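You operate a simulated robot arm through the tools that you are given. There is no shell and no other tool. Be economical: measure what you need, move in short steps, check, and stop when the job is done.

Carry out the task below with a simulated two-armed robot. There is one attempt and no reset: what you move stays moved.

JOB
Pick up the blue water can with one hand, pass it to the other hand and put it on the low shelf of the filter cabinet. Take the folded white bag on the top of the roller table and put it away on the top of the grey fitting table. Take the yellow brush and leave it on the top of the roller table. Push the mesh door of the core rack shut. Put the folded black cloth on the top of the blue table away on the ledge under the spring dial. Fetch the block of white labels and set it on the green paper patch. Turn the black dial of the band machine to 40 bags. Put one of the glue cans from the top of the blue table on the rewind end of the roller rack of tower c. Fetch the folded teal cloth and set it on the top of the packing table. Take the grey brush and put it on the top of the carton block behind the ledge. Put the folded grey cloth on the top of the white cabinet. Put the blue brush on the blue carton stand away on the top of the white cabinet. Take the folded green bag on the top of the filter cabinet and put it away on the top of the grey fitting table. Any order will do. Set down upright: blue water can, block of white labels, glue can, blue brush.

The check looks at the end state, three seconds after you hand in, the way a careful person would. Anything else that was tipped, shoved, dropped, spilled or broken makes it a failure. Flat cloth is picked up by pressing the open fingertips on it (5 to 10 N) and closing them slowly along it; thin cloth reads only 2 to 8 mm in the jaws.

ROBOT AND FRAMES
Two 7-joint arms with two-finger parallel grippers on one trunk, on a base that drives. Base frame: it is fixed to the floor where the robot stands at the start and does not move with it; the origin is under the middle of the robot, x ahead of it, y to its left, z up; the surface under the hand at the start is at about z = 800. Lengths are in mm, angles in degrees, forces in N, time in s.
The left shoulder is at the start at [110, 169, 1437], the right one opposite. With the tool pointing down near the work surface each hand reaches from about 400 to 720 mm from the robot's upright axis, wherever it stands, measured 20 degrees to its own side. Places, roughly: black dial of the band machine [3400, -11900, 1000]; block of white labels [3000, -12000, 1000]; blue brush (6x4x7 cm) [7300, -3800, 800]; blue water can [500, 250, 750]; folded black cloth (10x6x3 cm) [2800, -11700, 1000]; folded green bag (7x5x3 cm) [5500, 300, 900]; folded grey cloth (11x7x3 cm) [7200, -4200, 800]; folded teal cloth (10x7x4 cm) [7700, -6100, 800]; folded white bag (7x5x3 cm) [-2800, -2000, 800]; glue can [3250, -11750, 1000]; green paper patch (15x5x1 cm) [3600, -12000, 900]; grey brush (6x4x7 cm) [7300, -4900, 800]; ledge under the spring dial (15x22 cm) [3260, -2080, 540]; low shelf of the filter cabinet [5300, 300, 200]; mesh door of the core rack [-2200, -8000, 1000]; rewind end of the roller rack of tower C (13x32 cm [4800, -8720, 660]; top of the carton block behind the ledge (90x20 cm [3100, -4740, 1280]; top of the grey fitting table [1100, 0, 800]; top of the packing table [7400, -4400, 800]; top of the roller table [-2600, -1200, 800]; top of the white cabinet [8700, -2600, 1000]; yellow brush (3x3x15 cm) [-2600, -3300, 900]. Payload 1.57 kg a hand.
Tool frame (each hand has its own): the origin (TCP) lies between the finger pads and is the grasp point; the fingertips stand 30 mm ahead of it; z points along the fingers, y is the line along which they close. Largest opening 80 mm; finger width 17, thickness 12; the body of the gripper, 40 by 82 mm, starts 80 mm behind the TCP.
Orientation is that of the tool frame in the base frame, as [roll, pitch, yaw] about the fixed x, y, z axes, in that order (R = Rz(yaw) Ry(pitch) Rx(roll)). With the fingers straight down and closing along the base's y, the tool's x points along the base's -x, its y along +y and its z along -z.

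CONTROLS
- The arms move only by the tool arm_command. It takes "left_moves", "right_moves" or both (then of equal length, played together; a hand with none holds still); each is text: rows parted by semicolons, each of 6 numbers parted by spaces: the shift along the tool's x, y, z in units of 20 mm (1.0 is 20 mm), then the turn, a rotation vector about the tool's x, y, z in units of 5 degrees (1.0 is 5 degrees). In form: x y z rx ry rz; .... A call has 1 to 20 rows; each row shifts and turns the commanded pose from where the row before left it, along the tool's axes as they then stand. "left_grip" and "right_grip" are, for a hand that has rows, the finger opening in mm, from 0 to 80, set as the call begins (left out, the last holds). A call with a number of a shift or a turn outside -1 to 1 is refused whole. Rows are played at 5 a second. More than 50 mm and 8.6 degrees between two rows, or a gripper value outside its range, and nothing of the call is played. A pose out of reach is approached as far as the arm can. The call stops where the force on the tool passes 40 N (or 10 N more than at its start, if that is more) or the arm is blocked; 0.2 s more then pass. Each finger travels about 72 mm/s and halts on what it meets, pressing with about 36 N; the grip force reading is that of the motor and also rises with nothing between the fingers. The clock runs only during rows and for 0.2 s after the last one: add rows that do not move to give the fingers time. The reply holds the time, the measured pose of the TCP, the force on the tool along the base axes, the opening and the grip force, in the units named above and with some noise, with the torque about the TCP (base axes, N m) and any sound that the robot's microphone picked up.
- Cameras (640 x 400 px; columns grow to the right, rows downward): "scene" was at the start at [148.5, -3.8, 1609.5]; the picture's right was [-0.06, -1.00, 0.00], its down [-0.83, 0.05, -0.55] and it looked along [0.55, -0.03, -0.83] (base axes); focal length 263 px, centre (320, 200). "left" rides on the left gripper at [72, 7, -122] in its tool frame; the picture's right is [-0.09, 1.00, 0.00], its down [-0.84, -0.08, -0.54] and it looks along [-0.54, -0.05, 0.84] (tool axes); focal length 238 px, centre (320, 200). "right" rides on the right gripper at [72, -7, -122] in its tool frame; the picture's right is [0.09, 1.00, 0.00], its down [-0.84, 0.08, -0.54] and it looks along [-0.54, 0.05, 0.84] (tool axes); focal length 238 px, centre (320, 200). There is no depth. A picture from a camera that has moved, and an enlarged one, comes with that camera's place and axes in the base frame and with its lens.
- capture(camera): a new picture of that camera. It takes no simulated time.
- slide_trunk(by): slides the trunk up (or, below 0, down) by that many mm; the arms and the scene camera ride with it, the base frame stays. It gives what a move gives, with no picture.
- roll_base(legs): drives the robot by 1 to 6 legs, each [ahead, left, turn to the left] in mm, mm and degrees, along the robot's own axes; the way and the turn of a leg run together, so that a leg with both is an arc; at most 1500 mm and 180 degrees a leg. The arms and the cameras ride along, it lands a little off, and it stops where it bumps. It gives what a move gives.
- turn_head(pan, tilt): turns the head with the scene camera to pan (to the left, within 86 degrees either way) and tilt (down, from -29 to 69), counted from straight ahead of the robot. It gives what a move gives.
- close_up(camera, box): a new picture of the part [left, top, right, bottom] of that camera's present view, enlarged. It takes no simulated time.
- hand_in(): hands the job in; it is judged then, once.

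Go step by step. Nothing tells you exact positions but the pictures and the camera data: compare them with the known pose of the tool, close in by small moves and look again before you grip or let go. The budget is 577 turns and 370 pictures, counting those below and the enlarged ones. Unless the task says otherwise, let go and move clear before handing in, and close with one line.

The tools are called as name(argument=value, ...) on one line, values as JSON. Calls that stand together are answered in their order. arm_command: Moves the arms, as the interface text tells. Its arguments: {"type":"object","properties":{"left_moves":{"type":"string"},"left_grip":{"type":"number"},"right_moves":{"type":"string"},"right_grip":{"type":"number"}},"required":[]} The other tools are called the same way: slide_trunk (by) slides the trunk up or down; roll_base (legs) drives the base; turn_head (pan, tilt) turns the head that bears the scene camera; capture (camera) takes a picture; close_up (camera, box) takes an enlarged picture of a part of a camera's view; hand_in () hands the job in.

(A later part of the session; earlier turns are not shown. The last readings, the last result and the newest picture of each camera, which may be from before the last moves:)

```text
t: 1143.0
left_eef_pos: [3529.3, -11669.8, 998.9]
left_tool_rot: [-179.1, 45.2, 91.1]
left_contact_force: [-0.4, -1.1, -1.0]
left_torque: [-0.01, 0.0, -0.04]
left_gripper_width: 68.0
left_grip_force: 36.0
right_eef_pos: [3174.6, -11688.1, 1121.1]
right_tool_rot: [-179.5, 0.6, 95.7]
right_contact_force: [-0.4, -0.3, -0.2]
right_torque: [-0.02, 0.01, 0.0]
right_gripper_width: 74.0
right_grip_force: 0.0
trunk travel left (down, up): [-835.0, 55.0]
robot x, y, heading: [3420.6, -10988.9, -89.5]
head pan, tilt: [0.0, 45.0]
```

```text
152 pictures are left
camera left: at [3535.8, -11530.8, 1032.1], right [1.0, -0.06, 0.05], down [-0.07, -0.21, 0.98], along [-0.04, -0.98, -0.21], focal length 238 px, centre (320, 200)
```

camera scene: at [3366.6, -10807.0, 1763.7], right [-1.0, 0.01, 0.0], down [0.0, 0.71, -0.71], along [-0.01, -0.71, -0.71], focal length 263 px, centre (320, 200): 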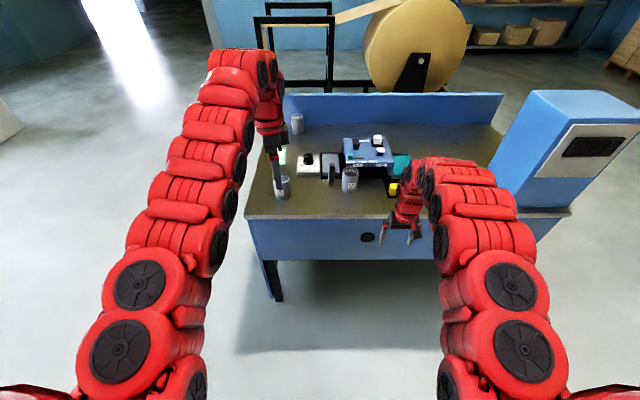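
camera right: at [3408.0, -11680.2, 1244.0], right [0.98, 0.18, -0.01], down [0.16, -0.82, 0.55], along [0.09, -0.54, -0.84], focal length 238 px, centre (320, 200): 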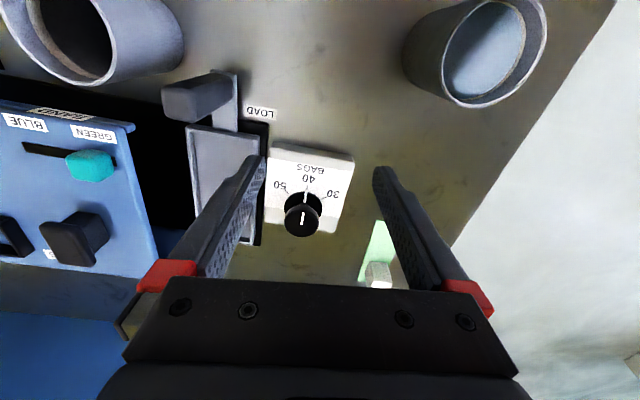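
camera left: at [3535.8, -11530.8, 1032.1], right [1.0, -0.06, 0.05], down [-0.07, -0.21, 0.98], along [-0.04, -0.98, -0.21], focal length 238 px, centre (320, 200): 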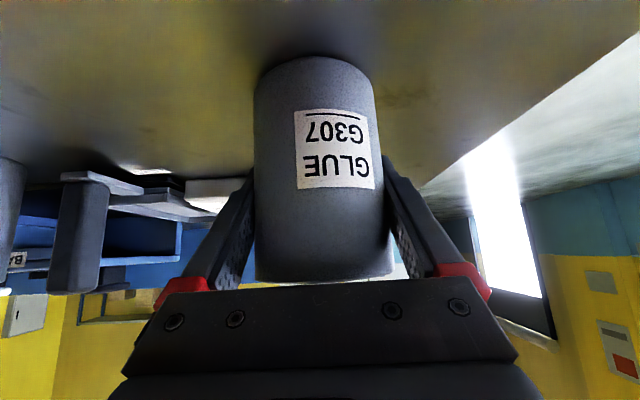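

Gripped at 68 mm. Lifting 120 mm.

arm_command(left_moves="-0.35 0 -0.35 0 0 0;-0.7 0 -0.7 0 0 0;-0.7 0 -0.7 0 0 0;-0.7 0 -0.7 0 0 0;-0.7 0 -0.7 0 0 0;-0.7 0 -0.7 0 0 0;-0.7 0 -0.7 0 0 0")

capture(camera="left")

capture(camera="right")

```text
t: 1144.6
left_eef_pos: [3530.6, -11666.7, 1127.1]
left_tool_rot: [-179.2, 45.2, 91.1]
left_contact_force: [0.1, -0.2, -2.8]
left_torque: [0.02, 0.01, 0.01]
left_gripper_width: 68.1
left_grip_force: 36.6
right_eef_pos: [3175.5, -11685.9, 1122.1]
right_tool_rot: [-179.5, 0.6, 95.7]
right_contact_force: [-0.4, -0.6, 0.3]
right_torque: [0.0, 0.04, -0.01]
right_gripper_width: 73.9
right_grip_force: 0.1
trunk travel left (down, up): [-835.0, 55.0]
robot x, y, heading: [3422.7, -10985.4, -89.4]
head pan, tilt: [0.0, 45.0]
```

```text
151 pictures are left
camera left: at [3537.8, -11529.0, 1161.5], right [1.0, -0.06, 0.06], down [-0.07, -0.21, 0.98], along [-0.04, -0.98, -0.21], focal length 238 px, centre (320, 200)
```

left: 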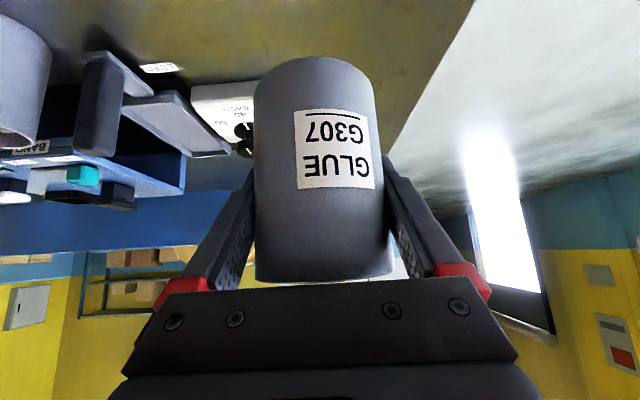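

```text
150 pictures are left
camera right: at [3162.3, -11616.4, 1244.6], right [0.98, 0.19, -0.01], down [0.16, -0.82, 0.55], along [0.1, -0.54, -0.83], focal length 238 px, centre (320, 200)
```

right: 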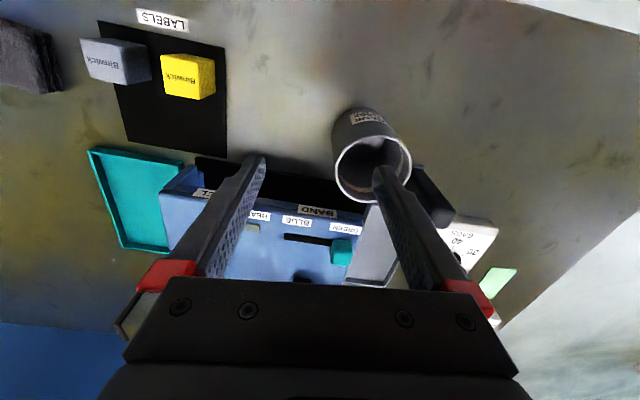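

The glue can is held (bottom ≈ TCP-61). Next the black cloth at ≈[2868, -11688] with the right hand.

roll_base(legs=[[-40, -300, 0]])

capture(camera="right")

```text
t: 1146.7
left_eef_pos: [3234.5, -11631.9, 1127.1]
left_tool_rot: [-179.2, 45.2, 91.8]
left_contact_force: [0.4, 0.6, -4.0]
left_torque: [0.01, 0.01, -0.04]
left_gripper_width: 68.1
left_grip_force: 36.4
right_eef_pos: [2877.5, -11655.1, 1122.8]
right_tool_rot: [-179.5, 0.6, 96.3]
right_contact_force: [0.1, -0.3, -1.6]
right_torque: [-0.01, 0.01, -0.01]
right_gripper_width: 74.0
right_grip_force: 0.0
trunk travel left (down, up): [-835.0, 55.0]
robot x, y, heading: [3116.4, -10954.6, -88.5]
head pan, tilt: [0.0, 45.0]
```

```text
149 pictures are left
camera right: at [2864.3, -11585.0, 1244.8], right [0.98, 0.2, -0.01], down [0.17, -0.82, 0.55], along [0.1, -0.54, -0.83], focal length 238 px, centre (320, 200)
```

right: 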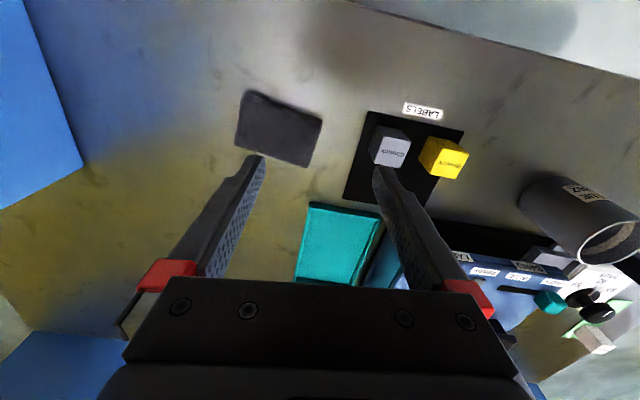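

The cloth's long side lies along x, so I'll rotate the right hand ~100° to close across its 6 cm side.

arm_command(right_moves="0 0 0 0 0 1;0 0 0 0 0 1;0 0 0 0 0 1;0 0 0 0 0 1;0 0 0 0 0 1;0 0 0 0 0 1;0 0 0 0 0 1;0 0 0 0 0 1;0 0 0 0 0 1;0 0 0 0 0 1;0 0 0 0 0 1;0 0 0 0 0 1;0 0 0 0 0 1;0 0 0 0 0 1;0 0 0 0 0 1;0 0 0 0 0 1;0 0 0 0 0 1;0 0 0 0 0 1;0 0 0 0 0 1;0 0 0 0 0 1", right_grip=80)

capture(camera="right")

```text
t: 1150.9
left_eef_pos: [3232.3, -11632.7, 1127.7]
left_tool_rot: [-179.1, 45.2, 91.8]
left_contact_force: [-0.3, 0.4, -3.9]
left_torque: [-0.03, 0.0, -0.02]
left_gripper_width: 67.9
left_grip_force: 35.3
right_eef_pos: [2875.9, -11656.2, 1124.6]
right_tool_rot: [179.0, 0.2, -3.6]
right_contact_force: [-0.1, 0.5, 0.6]
right_torque: [0.02, 0.01, 0.0]
right_gripper_width: 80.0
right_grip_force: 0.1
trunk travel left (down, up): [-835.0, 55.0]
robot x, y, heading: [3118.1, -10956.9, -88.7]
head pan, tilt: [0.0, 45.0]
```

```text
148 pictures are left
camera right: at [2950.0, -11653.8, 1245.2], right [0.03, -1.0, 0.01], down [-0.84, -0.02, 0.55], along [-0.55, -0.03, -0.84], focal length 238 px, centre (320, 200)
```

right: 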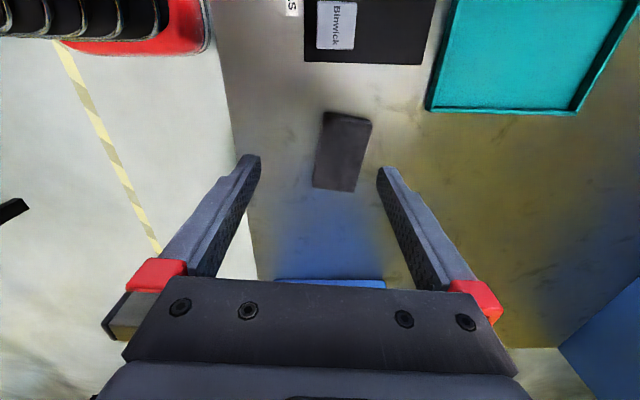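

Raising the left hand (with the can) first for clearance, then aligning the right hand over the cloth.

arm_command(left_moves="-0.7 0 -0.7 0 0 0;-0.7 0 -0.7 0 0 0;-0.7 0 -0.7 0 0 0;-0.7 0 -0.7 0 0 0;-0.7 0 -0.7 0 0 0;-0.7 0 -0.7 0 0 0", right_moves="0 0 0 0 0 0.8;0 0 0 0 0 0.8;-0.7 0 0 0 0 0;-0.7 0 0 0 0 0;0 0 0 0 0 0;0 0 0 0 0 0")

roll_base(legs=[[38, 0, 0]])

capture(camera="right")

```text
t: 1152.3
left_eef_pos: [3233.4, -11631.7, 1245.0]
left_tool_rot: [-179.0, 45.2, 91.7]
left_contact_force: [-0.4, 1.0, -4.9]
left_torque: [0.01, -0.02, 0.02]
left_gripper_width: 67.9
left_grip_force: 35.8
right_eef_pos: [2848.1, -11650.8, 1123.1]
right_tool_rot: [179.3, 0.2, -11.7]
right_contact_force: [0.1, -1.1, -0.7]
right_torque: [0.0, 0.01, -0.01]
right_gripper_width: 79.9
right_grip_force: 0.1
trunk travel left (down, up): [-835.0, 55.0]
robot x, y, heading: [3117.5, -10952.9, -89.0]
head pan, tilt: [0.0, 45.0]
```

```text
t: 1153.2
left_eef_pos: [3235.0, -11664.9, 1250.4]
left_tool_rot: [-179.1, 45.5, 91.8]
left_contact_force: [0.0, 0.7, -3.7]
left_torque: [-0.03, -0.02, -0.01]
left_gripper_width: 68.2
left_grip_force: 36.1
right_eef_pos: [2849.3, -11683.1, 1127.2]
right_tool_rot: [179.0, 0.3, -11.8]
right_contact_force: [-0.3, 0.7, 0.6]
right_torque: [-0.04, 0.0, -0.02]
right_gripper_width: 80.0
right_grip_force: 0.1
trunk travel left (down, up): [-835.0, 55.0]
robot x, y, heading: [3117.0, -10990.7, -88.8]
head pan, tilt: [0.0, 45.0]
```

```text
147 pictures are left
camera right: at [2922.6, -11690.7, 1248.9], right [-0.11, -0.99, 0.02], down [-0.83, 0.1, 0.55], along [-0.54, 0.05, -0.84], focal length 238 px, centre (320, 200)
```

right: 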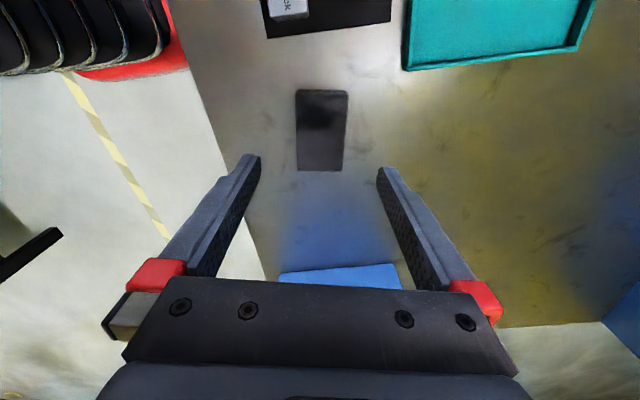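

Aligned. Lowering partly by trunk, partly by arm.

slide_trunk(by=-90)

arm_command(right_moves="-0.5 0 1 0 0 0;0 0 1 0 0 0;0 0 0.6 0 0 0;0 0 0 0 0 0")

capture(camera="right")

```text
t: 1154.4
left_eef_pos: [3236.1, -11669.2, 1154.5]
left_tool_rot: [-179.1, 45.2, 91.9]
left_contact_force: [0.7, -0.2, -3.2]
left_torque: [-0.04, 0.01, -0.01]
left_gripper_width: 67.9
left_grip_force: 36.3
right_eef_pos: [2850.2, -11688.5, 1034.0]
right_tool_rot: [179.2, 0.3, -11.7]
right_contact_force: [-0.6, 0.8, 0.6]
right_torque: [-0.02, -0.01, 0.02]
right_gripper_width: 79.9
right_grip_force: 0.1
trunk travel left (down, up): [-745.0, 145.0]
robot x, y, heading: [3115.9, -10991.8, -88.8]
head pan, tilt: [0.0, 45.0]
```

```text
t: 1155.4
left_eef_pos: [3234.8, -11669.8, 1154.7]
left_tool_rot: [-179.1, 45.2, 91.8]
left_contact_force: [-0.2, 0.7, -3.1]
left_torque: [-0.05, 0.03, 0.03]
left_gripper_width: 67.8
left_grip_force: 35.6
right_eef_pos: [2839.7, -11686.3, 981.0]
right_tool_rot: [179.4, 0.2, -11.7]
right_contact_force: [0.0, 0.3, 0.3]
right_torque: [-0.01, 0.01, -0.02]
right_gripper_width: 80.0
right_grip_force: 0.1
trunk travel left (down, up): [-745.0, 145.0]
robot x, y, heading: [3115.8, -10993.3, -88.7]
head pan, tilt: [0.0, 45.0]
```

```text
146 pictures are left
camera right: at [2911.8, -11694.8, 1104.0], right [-0.11, -0.99, 0.01], down [-0.83, 0.1, 0.55], along [-0.54, 0.05, -0.84], focal length 238 px, centre (320, 200)
```

right: 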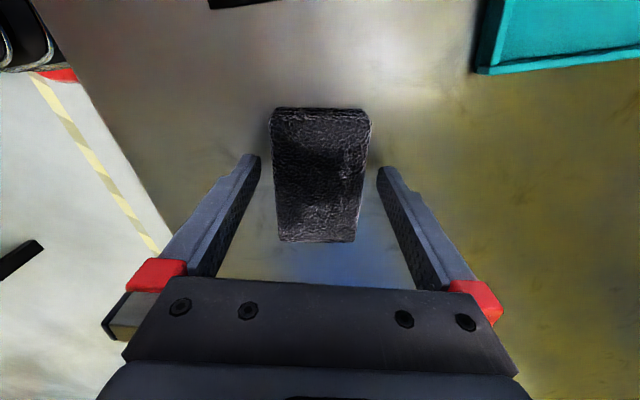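

arm_command(right_moves="0 0 0.3 0 0 0;0 0 0.15 0 0 0;0 0 0.1 0 0 0;0 0 0 0 0 0")

arm_command(right_moves="0 0 0 0 0 0;0 0 0 0 0 0;0 0 0 0 0 0;0 0 0 0 0 0", right_grip=25)

capture(camera="right")

```text
t: 1156.4
left_eef_pos: [3235.9, -11669.8, 1155.5]
left_tool_rot: [-179.1, 45.3, 91.8]
left_contact_force: [0.9, 0.0, -3.8]
left_torque: [-0.04, 0.02, 0.0]
left_gripper_width: 67.9
left_grip_force: 35.8
right_eef_pos: [2841.2, -11686.1, 969.6]
right_tool_rot: [179.3, 0.2, -11.7]
right_contact_force: [-0.5, 0.2, 1.8]
right_torque: [0.12, -0.08, -0.03]
right_gripper_width: 80.0
right_grip_force: 0.0
trunk travel left (down, up): [-745.0, 145.0]
robot x, y, heading: [3120.3, -10993.4, -88.8]
head pan, tilt: [0.0, 45.0]
```

```text
t: 1157.4
left_eef_pos: [3236.0, -11669.0, 1155.3]
left_tool_rot: [-179.0, 45.3, 91.7]
left_contact_force: [-0.4, 0.0, -4.4]
left_torque: [-0.03, -0.04, 0.02]
left_gripper_width: 68.1
left_grip_force: 36.2
right_eef_pos: [2838.6, -11685.9, 970.2]
right_tool_rot: [179.0, 0.2, -11.7]
right_contact_force: [0.6, 0.8, 3.9]
right_torque: [0.09, 0.04, 0.09]
right_gripper_width: 59.6
right_grip_force: 35.9
trunk travel left (down, up): [-745.0, 145.0]
robot x, y, heading: [3110.9, -10995.7, -88.8]
head pan, tilt: [0.0, 45.0]
```

```text
145 pictures are left
camera right: at [2912.3, -11694.8, 1092.7], right [-0.11, -0.99, 0.01], down [-0.83, 0.1, 0.55], along [-0.54, 0.05, -0.84], focal length 238 px, centre (320, 200)
```

right: 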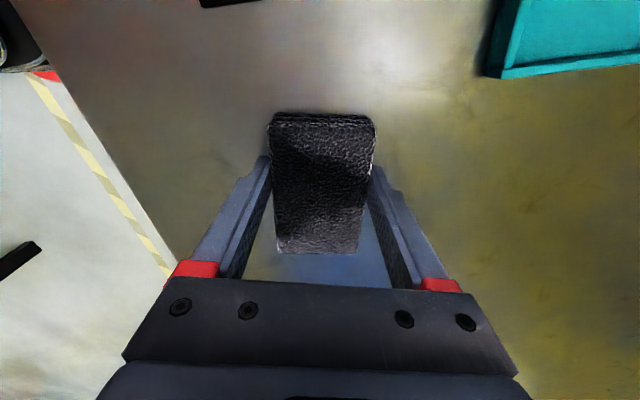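

Gripped (60 mm). Lifting with the trunk and backing away.

slide_trunk(by=140)

roll_base(legs=[[-600, 0, 0]])

capture(camera="right")

capture(camera="scene")

```text
t: 1159.1
left_eef_pos: [3235.4, -11669.2, 1294.9]
left_tool_rot: [-179.2, 45.2, 91.9]
left_contact_force: [0.2, 0.4, -3.6]
left_torque: [-0.03, -0.01, 0.01]
left_gripper_width: 67.8
left_grip_force: 35.7
right_eef_pos: [2840.3, -11687.5, 1110.3]
right_tool_rot: [179.3, 0.3, -11.7]
right_contact_force: [0.2, -0.3, 0.5]
right_torque: [-0.01, 0.02, 0.0]
right_gripper_width: 59.3
right_grip_force: 36.0
trunk travel left (down, up): [-885.0, 5.0]
robot x, y, heading: [3118.9, -10994.1, -88.4]
head pan, tilt: [0.0, 45.0]
```

```text
t: 1162.0
left_eef_pos: [3178.7, -11184.6, 1296.2]
left_tool_rot: [-179.1, 45.3, 89.3]
left_contact_force: [0.4, 0.7, -3.4]
left_torque: [-0.01, -0.03, 0.04]
left_gripper_width: 68.2
left_grip_force: 35.9
right_eef_pos: [2784.2, -11185.6, 1111.9]
right_tool_rot: [179.2, 0.4, -14.0]
right_contact_force: [-1.2, 0.3, -1.0]
right_torque: [0.02, -0.02, 0.02]
right_gripper_width: 58.9
right_grip_force: 35.6
trunk travel left (down, up): [-885.0, 5.0]
robot x, y, heading: [3092.0, -10505.1, -91.3]
head pan, tilt: [0.0, 45.0]
stopped in leg 1: the robot was blocked; the commanded pose is now the measured one
```

```text
144 pictures are left
camera right: at [2856.4, -11196.2, 1233.3], right [-0.15, -0.99, 0.01], down [-0.83, 0.14, 0.55], along [-0.54, 0.07, -0.84], focal length 238 px, centre (320, 200)
```

right: 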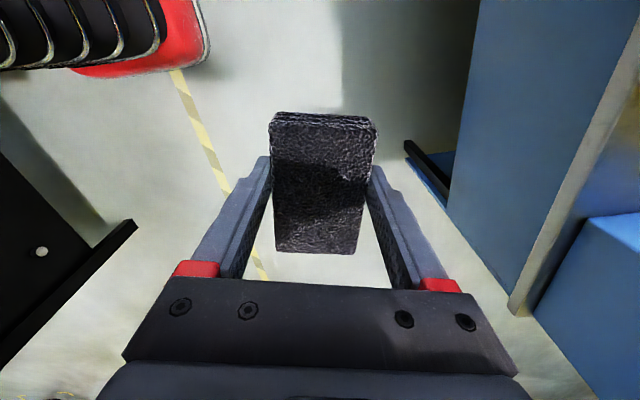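

```text
143 pictures are left
camera scene: at [3086.2, -10664.4, 1759.4], right [-1.0, 0.02, 0.0], down [0.02, 0.71, -0.71], along [-0.02, -0.71, -0.71], focal length 263 px, centre (320, 200)
```

scene: 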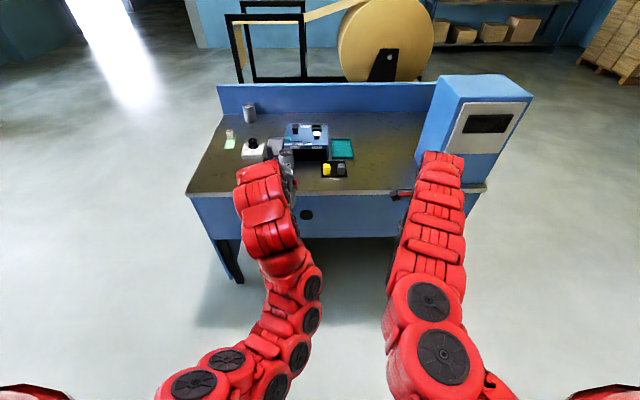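

Something is behind me to the north (the machine). I'll step ahead, turn east and look north to find tower C's roller rack.

roll_base(legs=[[200, 0, 0], [0, 0, 91.3]])

turn_head(pan=50, tilt=15)

capture(camera="scene")

```text
t: 1167.5
left_eef_pos: [3764.4, -10587.5, 1295.5]
left_tool_rot: [-179.1, 45.2, -178.2]
left_contact_force: [-0.7, 0.3, -4.1]
left_torque: [-0.02, -0.01, -0.01]
left_gripper_width: 68.0
left_grip_force: 36.3
right_eef_pos: [3782.4, -10982.7, 1111.5]
right_tool_rot: [179.3, 0.2, 78.4]
right_contact_force: [-1.3, 0.5, 0.5]
right_torque: [0.0, 0.0, -0.01]
right_gripper_width: 59.1
right_grip_force: 36.2
trunk travel left (down, up): [-885.0, 5.0]
robot x, y, heading: [3084.3, -10705.6, 1.4]
head pan, tilt: [0.0, 45.0]
```

```text
t: 1168.7
left_eef_pos: [3763.6, -10586.1, 1295.5]
left_tool_rot: [-179.1, 45.2, -178.2]
left_contact_force: [0.1, 0.2, -4.8]
left_torque: [-0.01, -0.02, -0.01]
left_gripper_width: 68.1
left_grip_force: 36.3
right_eef_pos: [3780.8, -10981.4, 1110.9]
right_tool_rot: [179.3, 0.2, 78.4]
right_contact_force: [0.0, 0.1, -1.1]
right_torque: [-0.01, -0.02, 0.01]
right_gripper_width: 59.1
right_grip_force: 35.6
trunk travel left (down, up): [-885.0, 5.0]
robot x, y, heading: [3089.1, -10705.9, 0.8]
head pan, tilt: [50.0, 15.0]
```

```text
142 pictures are left
camera scene: at [3224.3, -10630.2, 1805.9], right [0.78, -0.63, 0.0], down [-0.16, -0.2, -0.97], along [0.6, 0.75, -0.26], focal length 263 px, centre (320, 200)
```

scene: 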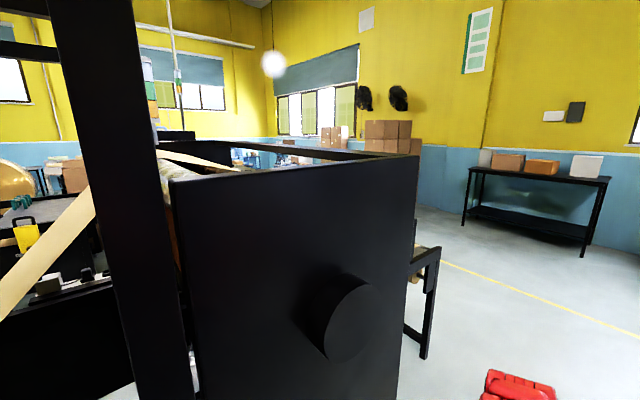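

I'm beside a black tower end plate. I'll go around its east side (x≈5550) and look at the rack from there.

roll_base(legs=[[1400, 0, 0], [1100, 0, 0], [0, 700, 0]])

turn_head(pan=86, tilt=20)

capture(camera="scene")

```text
t: 1184.4
left_eef_pos: [6288.3, -9884.7, 1297.4]
left_tool_rot: [-179.2, 45.2, -179.3]
left_contact_force: [0.4, -0.1, -3.9]
left_torque: [0.01, -0.02, -0.01]
left_gripper_width: 68.0
left_grip_force: 35.9
right_eef_pos: [6298.1, -10281.5, 1110.8]
right_tool_rot: [179.3, 0.2, 77.3]
right_contact_force: [-0.5, 0.2, -0.2]
right_torque: [0.05, -0.03, 0.01]
right_gripper_width: 59.0
right_grip_force: 35.8
trunk travel left (down, up): [-885.0, 5.0]
robot x, y, heading: [5609.9, -9991.8, 0.6]
head pan, tilt: [50.0, 15.0]
```

```text
t: 1185.4
left_eef_pos: [6287.0, -9885.2, 1294.8]
left_tool_rot: [-179.1, 45.2, -179.3]
left_contact_force: [0.2, 0.9, -3.1]
left_torque: [0.03, -0.01, -0.01]
left_gripper_width: 67.9
left_grip_force: 35.0
right_eef_pos: [6298.6, -10280.1, 1109.9]
right_tool_rot: [179.3, 0.2, 77.2]
right_contact_force: [0.4, -0.3, -1.1]
right_torque: [0.02, 0.0, 0.02]
right_gripper_width: 59.0
right_grip_force: 36.4
trunk travel left (down, up): [-885.0, 5.0]
robot x, y, heading: [5607.2, -9992.2, 0.3]
head pan, tilt: [85.9, 20.0]
```

```text
141 pictures are left
camera scene: at [5693.6, -9897.1, 1797.8], right [1.0, -0.07, 0.0], down [-0.02, -0.34, -0.94], along [0.06, 0.94, -0.34], focal length 263 px, centre (320, 200)
```

scene: 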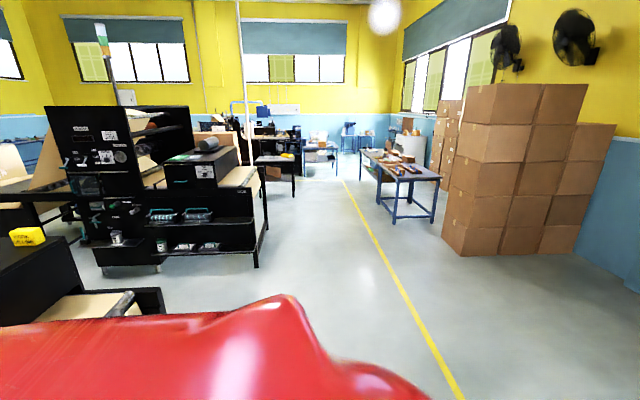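

The near tower's roller rack is just to the west (z≈660). I'll move east a bit, turn to face west and look at it.

roll_base(legs=[[450, 700, 0], [0, 0, 180]])

turn_head(pan=0, tilt=30)

capture(camera="scene")

```text
t: 1197.3
left_eef_pos: [5375.9, -9412.1, 1295.5]
left_tool_rot: [-179.1, 45.2, 3.2]
left_contact_force: [0.3, 0.4, -3.7]
left_torque: [-0.02, 0.01, 0.0]
left_gripper_width: 68.0
left_grip_force: 35.8
right_eef_pos: [5348.0, -9014.6, 1110.7]
right_tool_rot: [179.3, 0.2, -100.2]
right_contact_force: [0.4, 0.2, 0.2]
right_torque: [-0.02, 0.03, -0.02]
right_gripper_width: 58.7
right_grip_force: 36.4
trunk travel left (down, up): [-885.0, 5.0]
robot x, y, heading: [6051.3, -9277.7, -177.3]
head pan, tilt: [85.9, 20.0]
```

```text
t: 1199.0
left_eef_pos: [5376.0, -9410.2, 1295.7]
left_tool_rot: [-179.1, 45.2, 3.3]
left_contact_force: [0.4, 0.1, -3.5]
left_torque: [0.02, 0.0, 0.03]
left_gripper_width: 67.8
left_grip_force: 36.3
right_eef_pos: [5348.3, -9016.6, 1110.1]
right_tool_rot: [179.3, 0.3, -100.3]
right_contact_force: [0.0, 0.1, 0.0]
right_torque: [-0.03, 0.04, -0.01]
right_gripper_width: 59.0
right_grip_force: 36.1
trunk travel left (down, up): [-885.0, 5.0]
robot x, y, heading: [6045.8, -9277.1, -177.5]
head pan, tilt: [0.0, 30.0]
```

```text
140 pictures are left
camera scene: at [5876.0, -9283.6, 1781.7], right [-0.05, 1.0, 0.0], down [0.5, 0.02, -0.87], along [-0.86, -0.04, -0.5], focal length 263 px, centre (320, 200)
```

scene: 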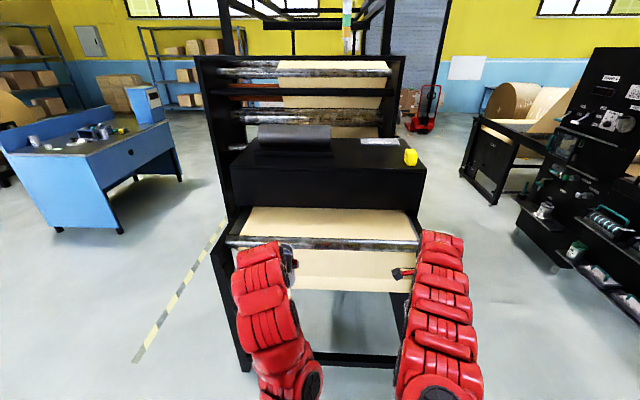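

I need to see this tower's north side, where the rack at y≈-8720 should be. Moving north.

roll_base(legs=[[0, -1250, -2.5]])

turn_head(pan=20, tilt=28)

capture(camera="scene")

```text
t: 1205.4
left_eef_pos: [5343.2, -8096.3, 1295.3]
left_tool_rot: [-179.1, 45.2, 0.3]
left_contact_force: [0.2, 0.1, -3.6]
left_torque: [0.0, 0.01, -0.02]
left_gripper_width: 67.8
left_grip_force: 35.8
right_eef_pos: [5336.4, -7701.1, 1110.2]
right_tool_rot: [179.3, 0.3, -103.2]
right_contact_force: [0.1, 0.9, -0.2]
right_torque: [-0.01, 0.02, 0.02]
right_gripper_width: 58.6
right_grip_force: 36.1
trunk travel left (down, up): [-885.0, 5.0]
robot x, y, heading: [6022.4, -7995.8, 179.8]
head pan, tilt: [0.0, 30.0]
```

```text
t: 1206.2
left_eef_pos: [5343.4, -8096.7, 1294.5]
left_tool_rot: [-179.1, 45.2, 0.2]
left_contact_force: [-0.5, -0.5, -4.4]
left_torque: [-0.01, 0.05, 0.01]
left_gripper_width: 68.3
left_grip_force: 35.8
right_eef_pos: [5335.1, -7700.7, 1110.7]
right_tool_rot: [179.3, 0.3, -103.2]
right_contact_force: [0.2, 0.1, -0.5]
right_torque: [0.0, -0.01, 0.0]
right_gripper_width: 58.9
right_grip_force: 36.7
trunk travel left (down, up): [-885.0, 5.0]
robot x, y, heading: [6023.3, -7995.0, 179.6]
head pan, tilt: [20.0, 28.0]
```

```text
139 pictures are left
camera scene: at [5853.0, -8026.2, 1784.9], right [-0.34, 0.94, 0.0], down [0.44, 0.16, -0.88], along [-0.83, -0.3, -0.47], focal length 263 px, centre (320, 200)
```

scene: 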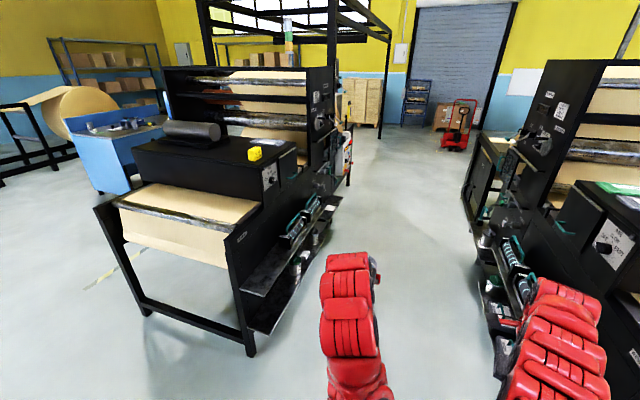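

The roller rack is on this tower's north face (two shelves with rollers and cans). Enlarging.

close_up(camera="scene", box=[220, 170, 370, 340])

close_up(camera="scene", box=[450, 60, 640, 400])

```text
2.35 times, centred on (295, 255) of scene
camera zoom: at [5853.0, -8026.2, 1784.9], right [-0.34, 0.94, 0.0], down [0.44, 0.16, -0.88], along [-0.83, -0.3, -0.47], focal length 618 px, centre (379, 71)
```

zoom: 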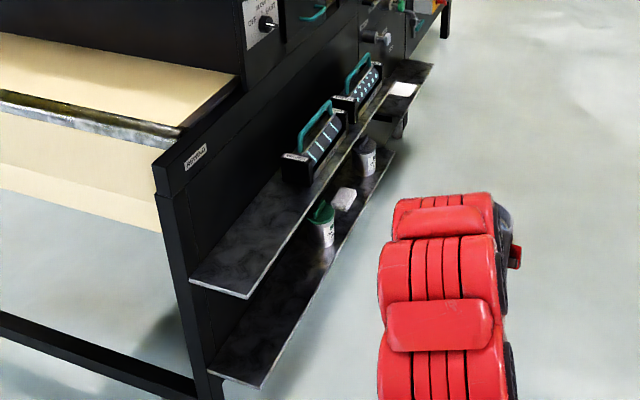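

```text
1.18 times, centred on (545, 230) of scene
camera zoom: at [5853.0, -8026.2, 1784.9], right [-0.34, 0.94, 0.0], down [0.44, 0.16, -0.88], along [-0.83, -0.3, -0.47], focal length 309 px, centre (55, 165)
```

zoom: 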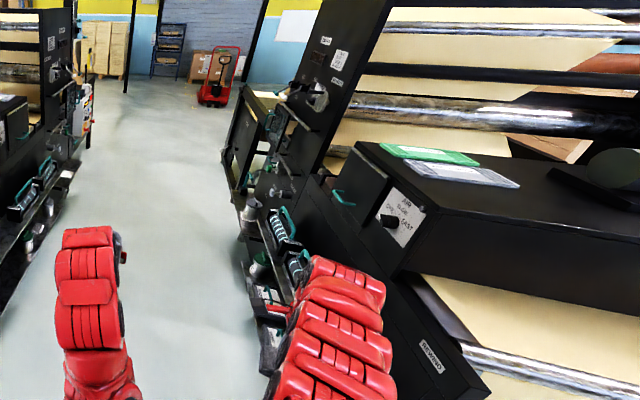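

The free rewind end of the upper shelf is at ≈x 4680–5000, y -8660…-8800, z≈660. I'll first pull the right hand (cloth) back and down so it stays clear, then turn to face the rack.

arm_command(right_moves="0.2 -1 1 0 0 0;0.2 -1 1 0 0 0;0.2 -1 1 0 0 0;0.2 -1 1 0 0 0;0.2 -1 1 0 0 0;0.2 -1 1 0 0 0;0.2 -1 1 0 0 0;0.2 -1 1 0 0 0;0.2 -1 1 0 0 0;0 0 1 0 0 0;0 0 1 0 0 0;0 0 1 0 0 0")

roll_base(legs=[[0, 0, 90.2], [0, -1200, 0]])

turn_head(pan=0, tilt=45)

capture(camera="scene")

```text
t: 1208.8
left_eef_pos: [5343.1, -8097.5, 1295.0]
left_tool_rot: [-179.1, 45.2, 0.3]
left_contact_force: [-0.3, 0.6, -3.4]
left_torque: [0.0, 0.01, -0.03]
left_gripper_width: 68.3
left_grip_force: 35.6
right_eef_pos: [5483.2, -7769.7, 878.7]
right_tool_rot: [179.4, 0.2, -103.0]
right_contact_force: [0.7, -0.1, -0.2]
right_torque: [-0.01, -0.01, -0.01]
right_gripper_width: 59.0
right_grip_force: 36.3
right hand out of reach, approached as far as the arm can: row 8, 9
trunk travel left (down, up): [-885.0, 5.0]
robot x, y, heading: [6026.2, -7996.5, 179.8]
head pan, tilt: [20.0, 28.0]
```

```text
t: 1218.6
left_eef_pos: [4909.0, -8636.2, 1294.0]
left_tool_rot: [-179.1, 45.2, 88.6]
left_contact_force: [0.2, -0.3, -4.4]
left_torque: [-0.01, -0.01, -0.01]
left_gripper_width: 68.1
left_grip_force: 35.9
right_eef_pos: [4586.2, -8486.2, 879.2]
right_tool_rot: [179.3, 0.3, -14.9]
right_contact_force: [-0.1, -0.1, -1.1]
right_torque: [0.0, -0.01, 0.01]
right_gripper_width: 58.8
right_grip_force: 36.2
trunk travel left (down, up): [-885.0, 5.0]
robot x, y, heading: [4826.2, -7951.8, -92.0]
head pan, tilt: [20.0, 28.0]
```

```text
t: 1219.5
left_eef_pos: [4909.1, -8635.6, 1295.2]
left_tool_rot: [-179.1, 45.2, 88.6]
left_contact_force: [-0.4, 0.6, -3.3]
left_torque: [-0.03, 0.03, 0.01]
left_gripper_width: 68.1
left_grip_force: 35.7
right_eef_pos: [4586.4, -8486.1, 878.7]
right_tool_rot: [179.4, 0.2, -15.0]
right_contact_force: [-0.8, 0.0, 0.0]
right_torque: [-0.02, -0.02, 0.01]
right_gripper_width: 58.8
right_grip_force: 36.0
trunk travel left (down, up): [-885.0, 5.0]
robot x, y, heading: [4827.6, -7953.9, -91.7]
head pan, tilt: [0.0, 45.0]
```

```text
136 pictures are left
camera scene: at [4821.3, -8114.7, 1759.1], right [-1.0, 0.03, 0.0], down [0.02, 0.71, -0.71], along [-0.02, -0.71, -0.71], focal length 263 px, centre (320, 200)
```

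scene: 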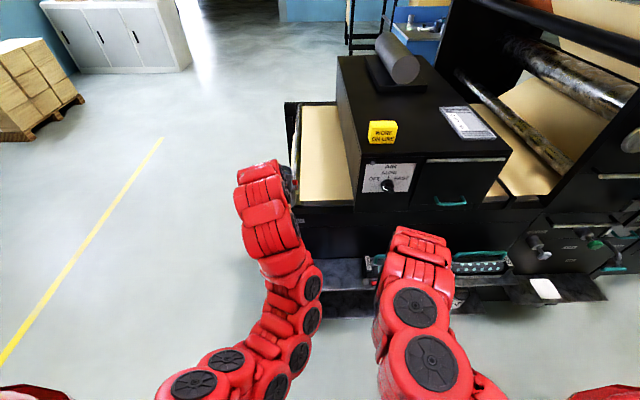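

close_up(camera="scene", box=[250, 180, 450, 330])

capture(camera="left")

```text
2.67 times, centred on (350, 255) of scene
camera zoom: at [4821.3, -8114.7, 1759.1], right [-1.0, 0.03, 0.0], down [0.02, 0.71, -0.71], along [-0.02, -0.71, -0.71], focal length 700 px, centre (240, 53)
```

zoom: 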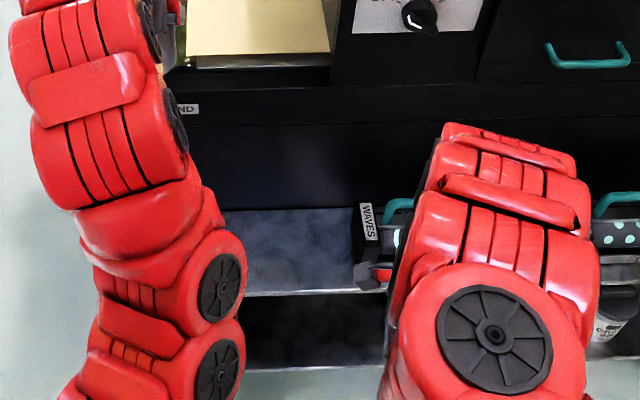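

```text
134 pictures are left
camera left: at [4921.7, -8497.3, 1329.5], right [0.99, -0.1, 0.05], down [-0.07, -0.2, 0.98], along [-0.09, -0.97, -0.21], focal length 238 px, centre (320, 200)
```

left: 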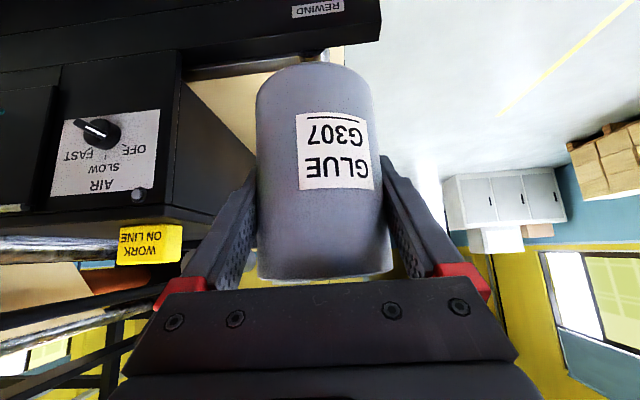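

This is the rewind end, with the shelf free from x≈4620 to 5008. I'll back 90 mm, lower the trunk, then drive the can in over the shelf.

roll_base(legs=[[-95, -65, 1.7]])

slide_trunk(by=-400)

slide_trunk(by=-150)

capture(camera="left")

capture(camera="scene")

```text
t: 1220.7
left_eef_pos: [4868.5, -8539.5, 1294.7]
left_tool_rot: [-179.1, 45.1, 90.3]
left_contact_force: [-0.7, 0.1, -3.4]
left_torque: [-0.02, 0.04, 0.01]
left_gripper_width: 68.1
left_grip_force: 36.1
right_eef_pos: [4540.3, -8400.3, 879.8]
right_tool_rot: [179.3, 0.3, -13.1]
right_contact_force: [0.3, 0.5, -1.0]
right_torque: [-0.01, 0.0, 0.0]
right_gripper_width: 58.7
right_grip_force: 36.0
trunk travel left (down, up): [-885.0, 5.0]
robot x, y, heading: [4768.3, -7861.0, -90.2]
head pan, tilt: [0.0, 45.0]
```

```text
t: 1224.5
left_eef_pos: [4867.4, -8537.8, 894.1]
left_tool_rot: [-179.2, 45.2, 90.4]
left_contact_force: [-0.2, 0.1, -3.8]
left_torque: [0.0, -0.05, 0.04]
left_gripper_width: 68.0
left_grip_force: 35.7
right_eef_pos: [4540.4, -8399.5, 480.1]
right_tool_rot: [179.2, 0.1, -13.1]
right_contact_force: [-0.6, 0.7, -0.3]
right_torque: [0.01, -0.01, 0.01]
right_gripper_width: 58.7
right_grip_force: 36.0
trunk travel left (down, up): [-485.0, 405.0]
robot x, y, heading: [4768.9, -7862.2, -90.4]
head pan, tilt: [0.0, 45.0]
```

```text
t: 1226.2
left_eef_pos: [4867.1, -8537.8, 745.4]
left_tool_rot: [-179.1, 45.2, 90.4]
left_contact_force: [0.3, -0.6, -3.7]
left_torque: [-0.01, 0.0, -0.04]
left_gripper_width: 68.0
left_grip_force: 36.5
right_eef_pos: [4539.7, -8398.8, 329.9]
right_tool_rot: [179.2, 0.2, -13.1]
right_contact_force: [0.6, -0.2, 0.0]
right_torque: [0.0, 0.01, 0.05]
right_gripper_width: 58.5
right_grip_force: 35.9
trunk travel left (down, up): [-335.0, 555.0]
robot x, y, heading: [4767.6, -7854.0, -90.2]
head pan, tilt: [0.0, 45.0]
```

```text
133 pictures are left
camera left: at [4876.4, -8400.0, 779.7], right [1.0, -0.07, 0.05], down [-0.07, -0.2, 0.98], along [-0.06, -0.98, -0.21], focal length 238 px, centre (320, 200)
```

left: 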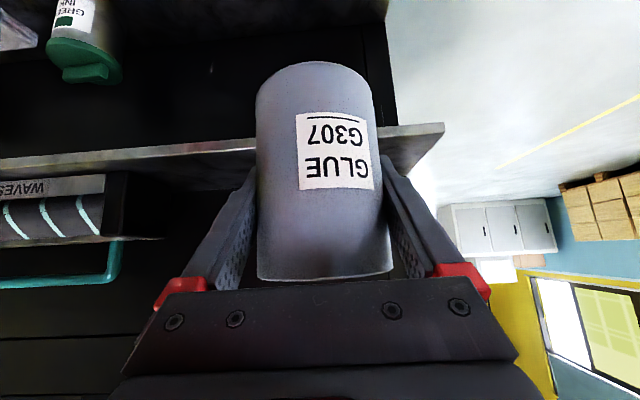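

```text
132 pictures are left
camera scene: at [4764.0, -8020.5, 1209.2], right [-1.0, 0.0, 0.0], down [0.0, 0.71, -0.71], along [0.0, -0.71, -0.71], focal length 263 px, centre (320, 200)
```

scene: 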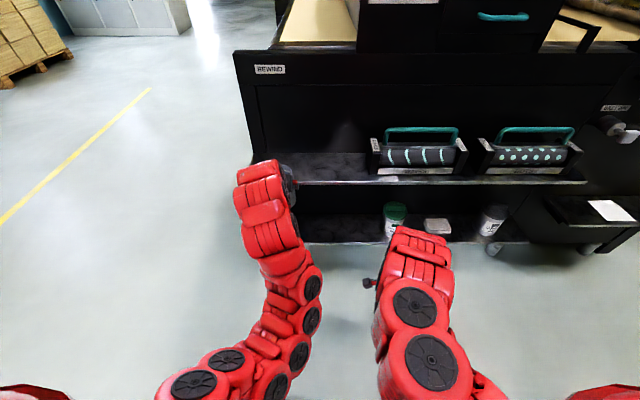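

The can's bottom is about 30 mm above the shelf. Driving in 195 mm.

roll_base(legs=[[195, 0, 0]])

capture(camera="left")

slide_trunk(by=-18)

```text
t: 1227.8
left_eef_pos: [4867.0, -8732.9, 744.2]
left_tool_rot: [-179.2, 45.2, 90.3]
left_contact_force: [0.1, 0.5, -3.9]
left_torque: [-0.02, 0.01, -0.01]
left_gripper_width: 67.9
left_grip_force: 36.1
right_eef_pos: [4538.9, -8592.8, 329.9]
right_tool_rot: [179.3, 0.3, -13.1]
right_contact_force: [0.2, -0.4, -0.8]
right_torque: [0.0, -0.02, 0.03]
right_gripper_width: 58.7
right_grip_force: 35.9
trunk travel left (down, up): [-335.0, 555.0]
robot x, y, heading: [4770.6, -8053.1, -90.4]
head pan, tilt: [0.0, 45.0]
```

```text
131 pictures are left
camera left: at [4875.4, -8594.5, 779.0], right [1.0, -0.07, 0.05], down [-0.07, -0.21, 0.98], along [-0.06, -0.98, -0.21], focal length 238 px, centre (320, 200)
```

left: 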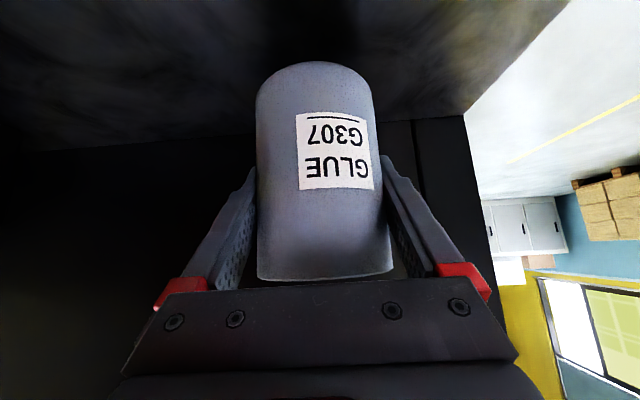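

```text
t: 1228.5
left_eef_pos: [4866.9, -8731.8, 727.1]
left_tool_rot: [-179.2, 45.2, 90.2]
left_contact_force: [-0.6, -0.7, -3.7]
left_torque: [-0.02, 0.01, 0.02]
left_gripper_width: 68.1
left_grip_force: 35.9
right_eef_pos: [4539.7, -8591.8, 311.1]
right_tool_rot: [179.3, 0.4, -13.1]
right_contact_force: [0.4, 0.3, 0.0]
right_torque: [-0.02, -0.02, 0.01]
right_gripper_width: 59.0
right_grip_force: 36.3
trunk travel left (down, up): [-317.0, 573.0]
robot x, y, heading: [4767.8, -8049.9, -90.2]
head pan, tilt: [0.0, 45.0]
```

slide_trunk(by=-4)

slide_trunk(by=-4)

slide_trunk(by=-3)

```text
t: 1229.0
left_eef_pos: [4867.1, -8732.3, 724.1]
left_tool_rot: [-179.1, 45.2, 90.4]
left_contact_force: [-0.2, 0.8, -3.7]
left_torque: [-0.03, -0.01, 0.0]
left_gripper_width: 68.2
left_grip_force: 36.0
right_eef_pos: [4538.1, -8592.4, 306.9]
right_tool_rot: [179.2, 0.2, -13.1]
right_contact_force: [-0.2, 0.4, 0.4]
right_torque: [0.0, 0.0, 0.0]
right_gripper_width: 58.8
right_grip_force: 36.0
trunk travel left (down, up): [-313.0, 577.0]
robot x, y, heading: [4764.6, -8053.7, -90.2]
head pan, tilt: [0.0, 45.0]
```

```text
t: 1229.5
left_eef_pos: [4866.0, -8732.0, 717.4]
left_tool_rot: [-179.0, 45.1, 90.3]
left_contact_force: [-0.8, 0.1, -3.3]
left_torque: [-0.02, 0.0, 0.04]
left_gripper_width: 68.1
left_grip_force: 35.7
right_eef_pos: [4540.1, -8592.1, 303.6]
right_tool_rot: [179.3, 0.3, -13.0]
right_contact_force: [0.6, 0.2, -0.6]
right_torque: [-0.02, 0.0, 0.03]
right_gripper_width: 58.8
right_grip_force: 35.4
trunk travel left (down, up): [-309.0, 581.0]
robot x, y, heading: [4768.9, -8053.5, -90.2]
head pan, tilt: [0.0, 45.0]
```

```text
t: 1230.0
left_eef_pos: [4867.1, -8732.5, 718.2]
left_tool_rot: [-179.1, 45.3, 90.3]
left_contact_force: [-0.2, -3.0, 6.5]
left_torque: [-0.13, -0.35, -0.08]
left_gripper_width: 68.2
left_grip_force: 36.2
right_eef_pos: [4540.6, -8592.8, 301.3]
right_tool_rot: [179.3, 0.2, -13.1]
right_contact_force: [-0.6, 0.3, 0.4]
right_torque: [-0.03, -0.03, 0.02]
right_gripper_width: 59.0
right_grip_force: 35.7
trunk travel left (down, up): [-306.0, 584.0]
robot x, y, heading: [4764.8, -8051.1, -90.2]
head pan, tilt: [0.0, 45.0]
```

Touchdown. Releasing and backing straight out.

slide_trunk(by=-1)

arm_command(left_moves="0 0 0 0 0 0;0 0 0 0 0 0;0 0 0 0 0 0", left_grip=80)

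capture(camera="left")

```text
t: 1230.6
left_eef_pos: [4867.0, -8731.5, 717.4]
left_tool_rot: [-179.0, 45.5, 90.4]
left_contact_force: [1.1, -6.2, 18.4]
left_torque: [-0.21, -0.65, -0.16]
left_gripper_width: 68.1
left_grip_force: 36.1
right_eef_pos: [4538.8, -8592.4, 300.7]
right_tool_rot: [179.1, 0.2, -13.1]
right_contact_force: [-0.1, 0.2, -1.0]
right_torque: [-0.01, -0.05, -0.02]
right_gripper_width: 58.8
right_grip_force: 36.5
trunk travel left (down, up): [-305.0, 585.0]
robot x, y, heading: [4768.1, -8055.8, -90.3]
head pan, tilt: [0.0, 45.0]
```

```text
t: 1231.4
left_eef_pos: [4865.9, -8732.5, 714.9]
left_tool_rot: [-179.1, 45.1, 90.2]
left_contact_force: [0.3, -0.1, 0.1]
left_torque: [0.01, 0.0, 0.04]
left_gripper_width: 80.2
left_grip_force: 0.1
right_eef_pos: [4538.8, -8591.9, 299.8]
right_tool_rot: [179.3, 0.1, -13.1]
right_contact_force: [-0.4, -0.6, -0.3]
right_torque: [-0.02, -0.04, 0.0]
right_gripper_width: 58.6
right_grip_force: 36.1
trunk travel left (down, up): [-305.0, 585.0]
robot x, y, heading: [4768.5, -8054.4, -90.1]
head pan, tilt: [0.0, 45.0]
```

```text
130 pictures are left
camera left: at [4875.4, -8593.7, 749.6], right [1.0, -0.07, 0.05], down [-0.07, -0.21, 0.98], along [-0.06, -0.98, -0.21], focal length 238 px, centre (320, 200)
```

left: 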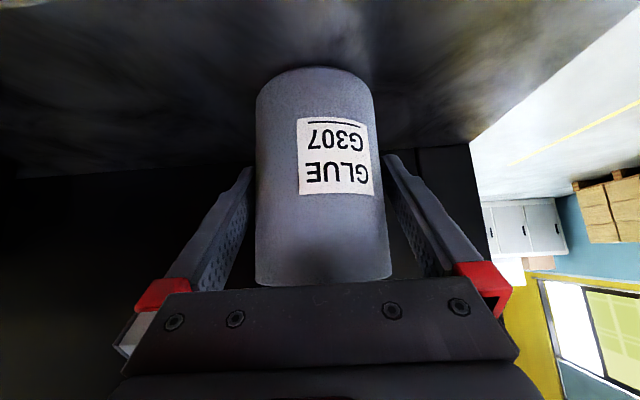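

roll_base(legs=[[-100, 0, 0], [-120, 0, 0]])

close_up(camera="scene", box=[200, 60, 480, 260])

```text
t: 1233.3
left_eef_pos: [4865.7, -8513.1, 716.6]
left_tool_rot: [-179.1, 45.2, 90.1]
left_contact_force: [0.0, 0.4, 0.2]
left_torque: [-0.05, 0.04, 0.01]
left_gripper_width: 79.8
left_grip_force: 0.1
right_eef_pos: [4538.8, -8373.5, 300.1]
right_tool_rot: [179.2, 0.2, -13.3]
right_contact_force: [0.3, 0.7, -0.2]
right_torque: [0.02, 0.01, -0.03]
right_gripper_width: 58.6
right_grip_force: 36.4
trunk travel left (down, up): [-305.0, 585.0]
robot x, y, heading: [4769.0, -7836.7, -90.2]
head pan, tilt: [0.0, 45.0]
```

```text
2.00 times, centred on (340, 160) of scene
camera zoom: at [4763.9, -7994.3, 1179.3], right [-1.0, 0.01, 0.0], down [0.0, 0.71, -0.71], along [0.0, -0.71, -0.71], focal length 525 px, centre (280, 280)
```

zoom: 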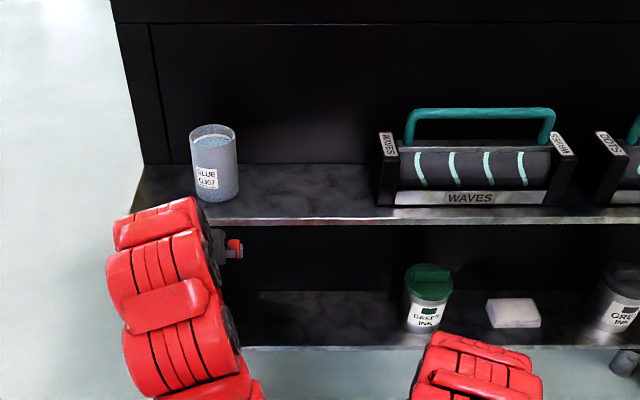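

The glue can stands on the rack's rewind end. Last item: the black cloth to the ledge under the spring dial. Raising the trunk and driving back: east, north, then west along the inner aisle.

slide_trunk(by=400)

slide_trunk(by=180)

roll_base(legs=[[0, 1480, 0], [0, 0, 180.2], [1490, 0, 0], [1490, 0, 0], [500, 0, 0]])

```text
t: 1237.2
left_eef_pos: [4866.4, -8513.6, 1115.4]
left_tool_rot: [-179.1, 45.2, 90.1]
left_contact_force: [-0.1, -0.1, -0.3]
left_torque: [0.03, 0.02, -0.01]
left_gripper_width: 79.8
left_grip_force: 0.0
right_eef_pos: [4538.8, -8374.0, 699.7]
right_tool_rot: [179.3, 0.3, -13.4]
right_contact_force: [0.3, 0.0, -0.1]
right_torque: [-0.01, -0.02, 0.0]
right_gripper_width: 59.0
right_grip_force: 35.9
trunk travel left (down, up): [-705.0, 185.0]
robot x, y, heading: [4764.7, -7834.4, -90.1]
head pan, tilt: [0.0, 45.0]
```

```text
t: 1239.2
left_eef_pos: [4865.5, -8514.4, 1295.3]
left_tool_rot: [-179.1, 45.1, 90.1]
left_contact_force: [-0.2, -0.7, -0.3]
left_torque: [0.02, -0.03, -0.03]
left_gripper_width: 80.0
left_grip_force: 0.1
right_eef_pos: [4538.6, -8373.0, 879.8]
right_tool_rot: [179.3, 0.2, -13.2]
right_contact_force: [0.3, 0.0, 0.1]
right_torque: [-0.04, -0.02, -0.01]
right_gripper_width: 58.4
right_grip_force: 35.4
trunk travel left (down, up): [-885.0, 5.0]
robot x, y, heading: [4772.6, -7837.8, -90.4]
head pan, tilt: [0.0, 45.0]
```

```text
refused: 180.2 is not a number from -180 to 180
```

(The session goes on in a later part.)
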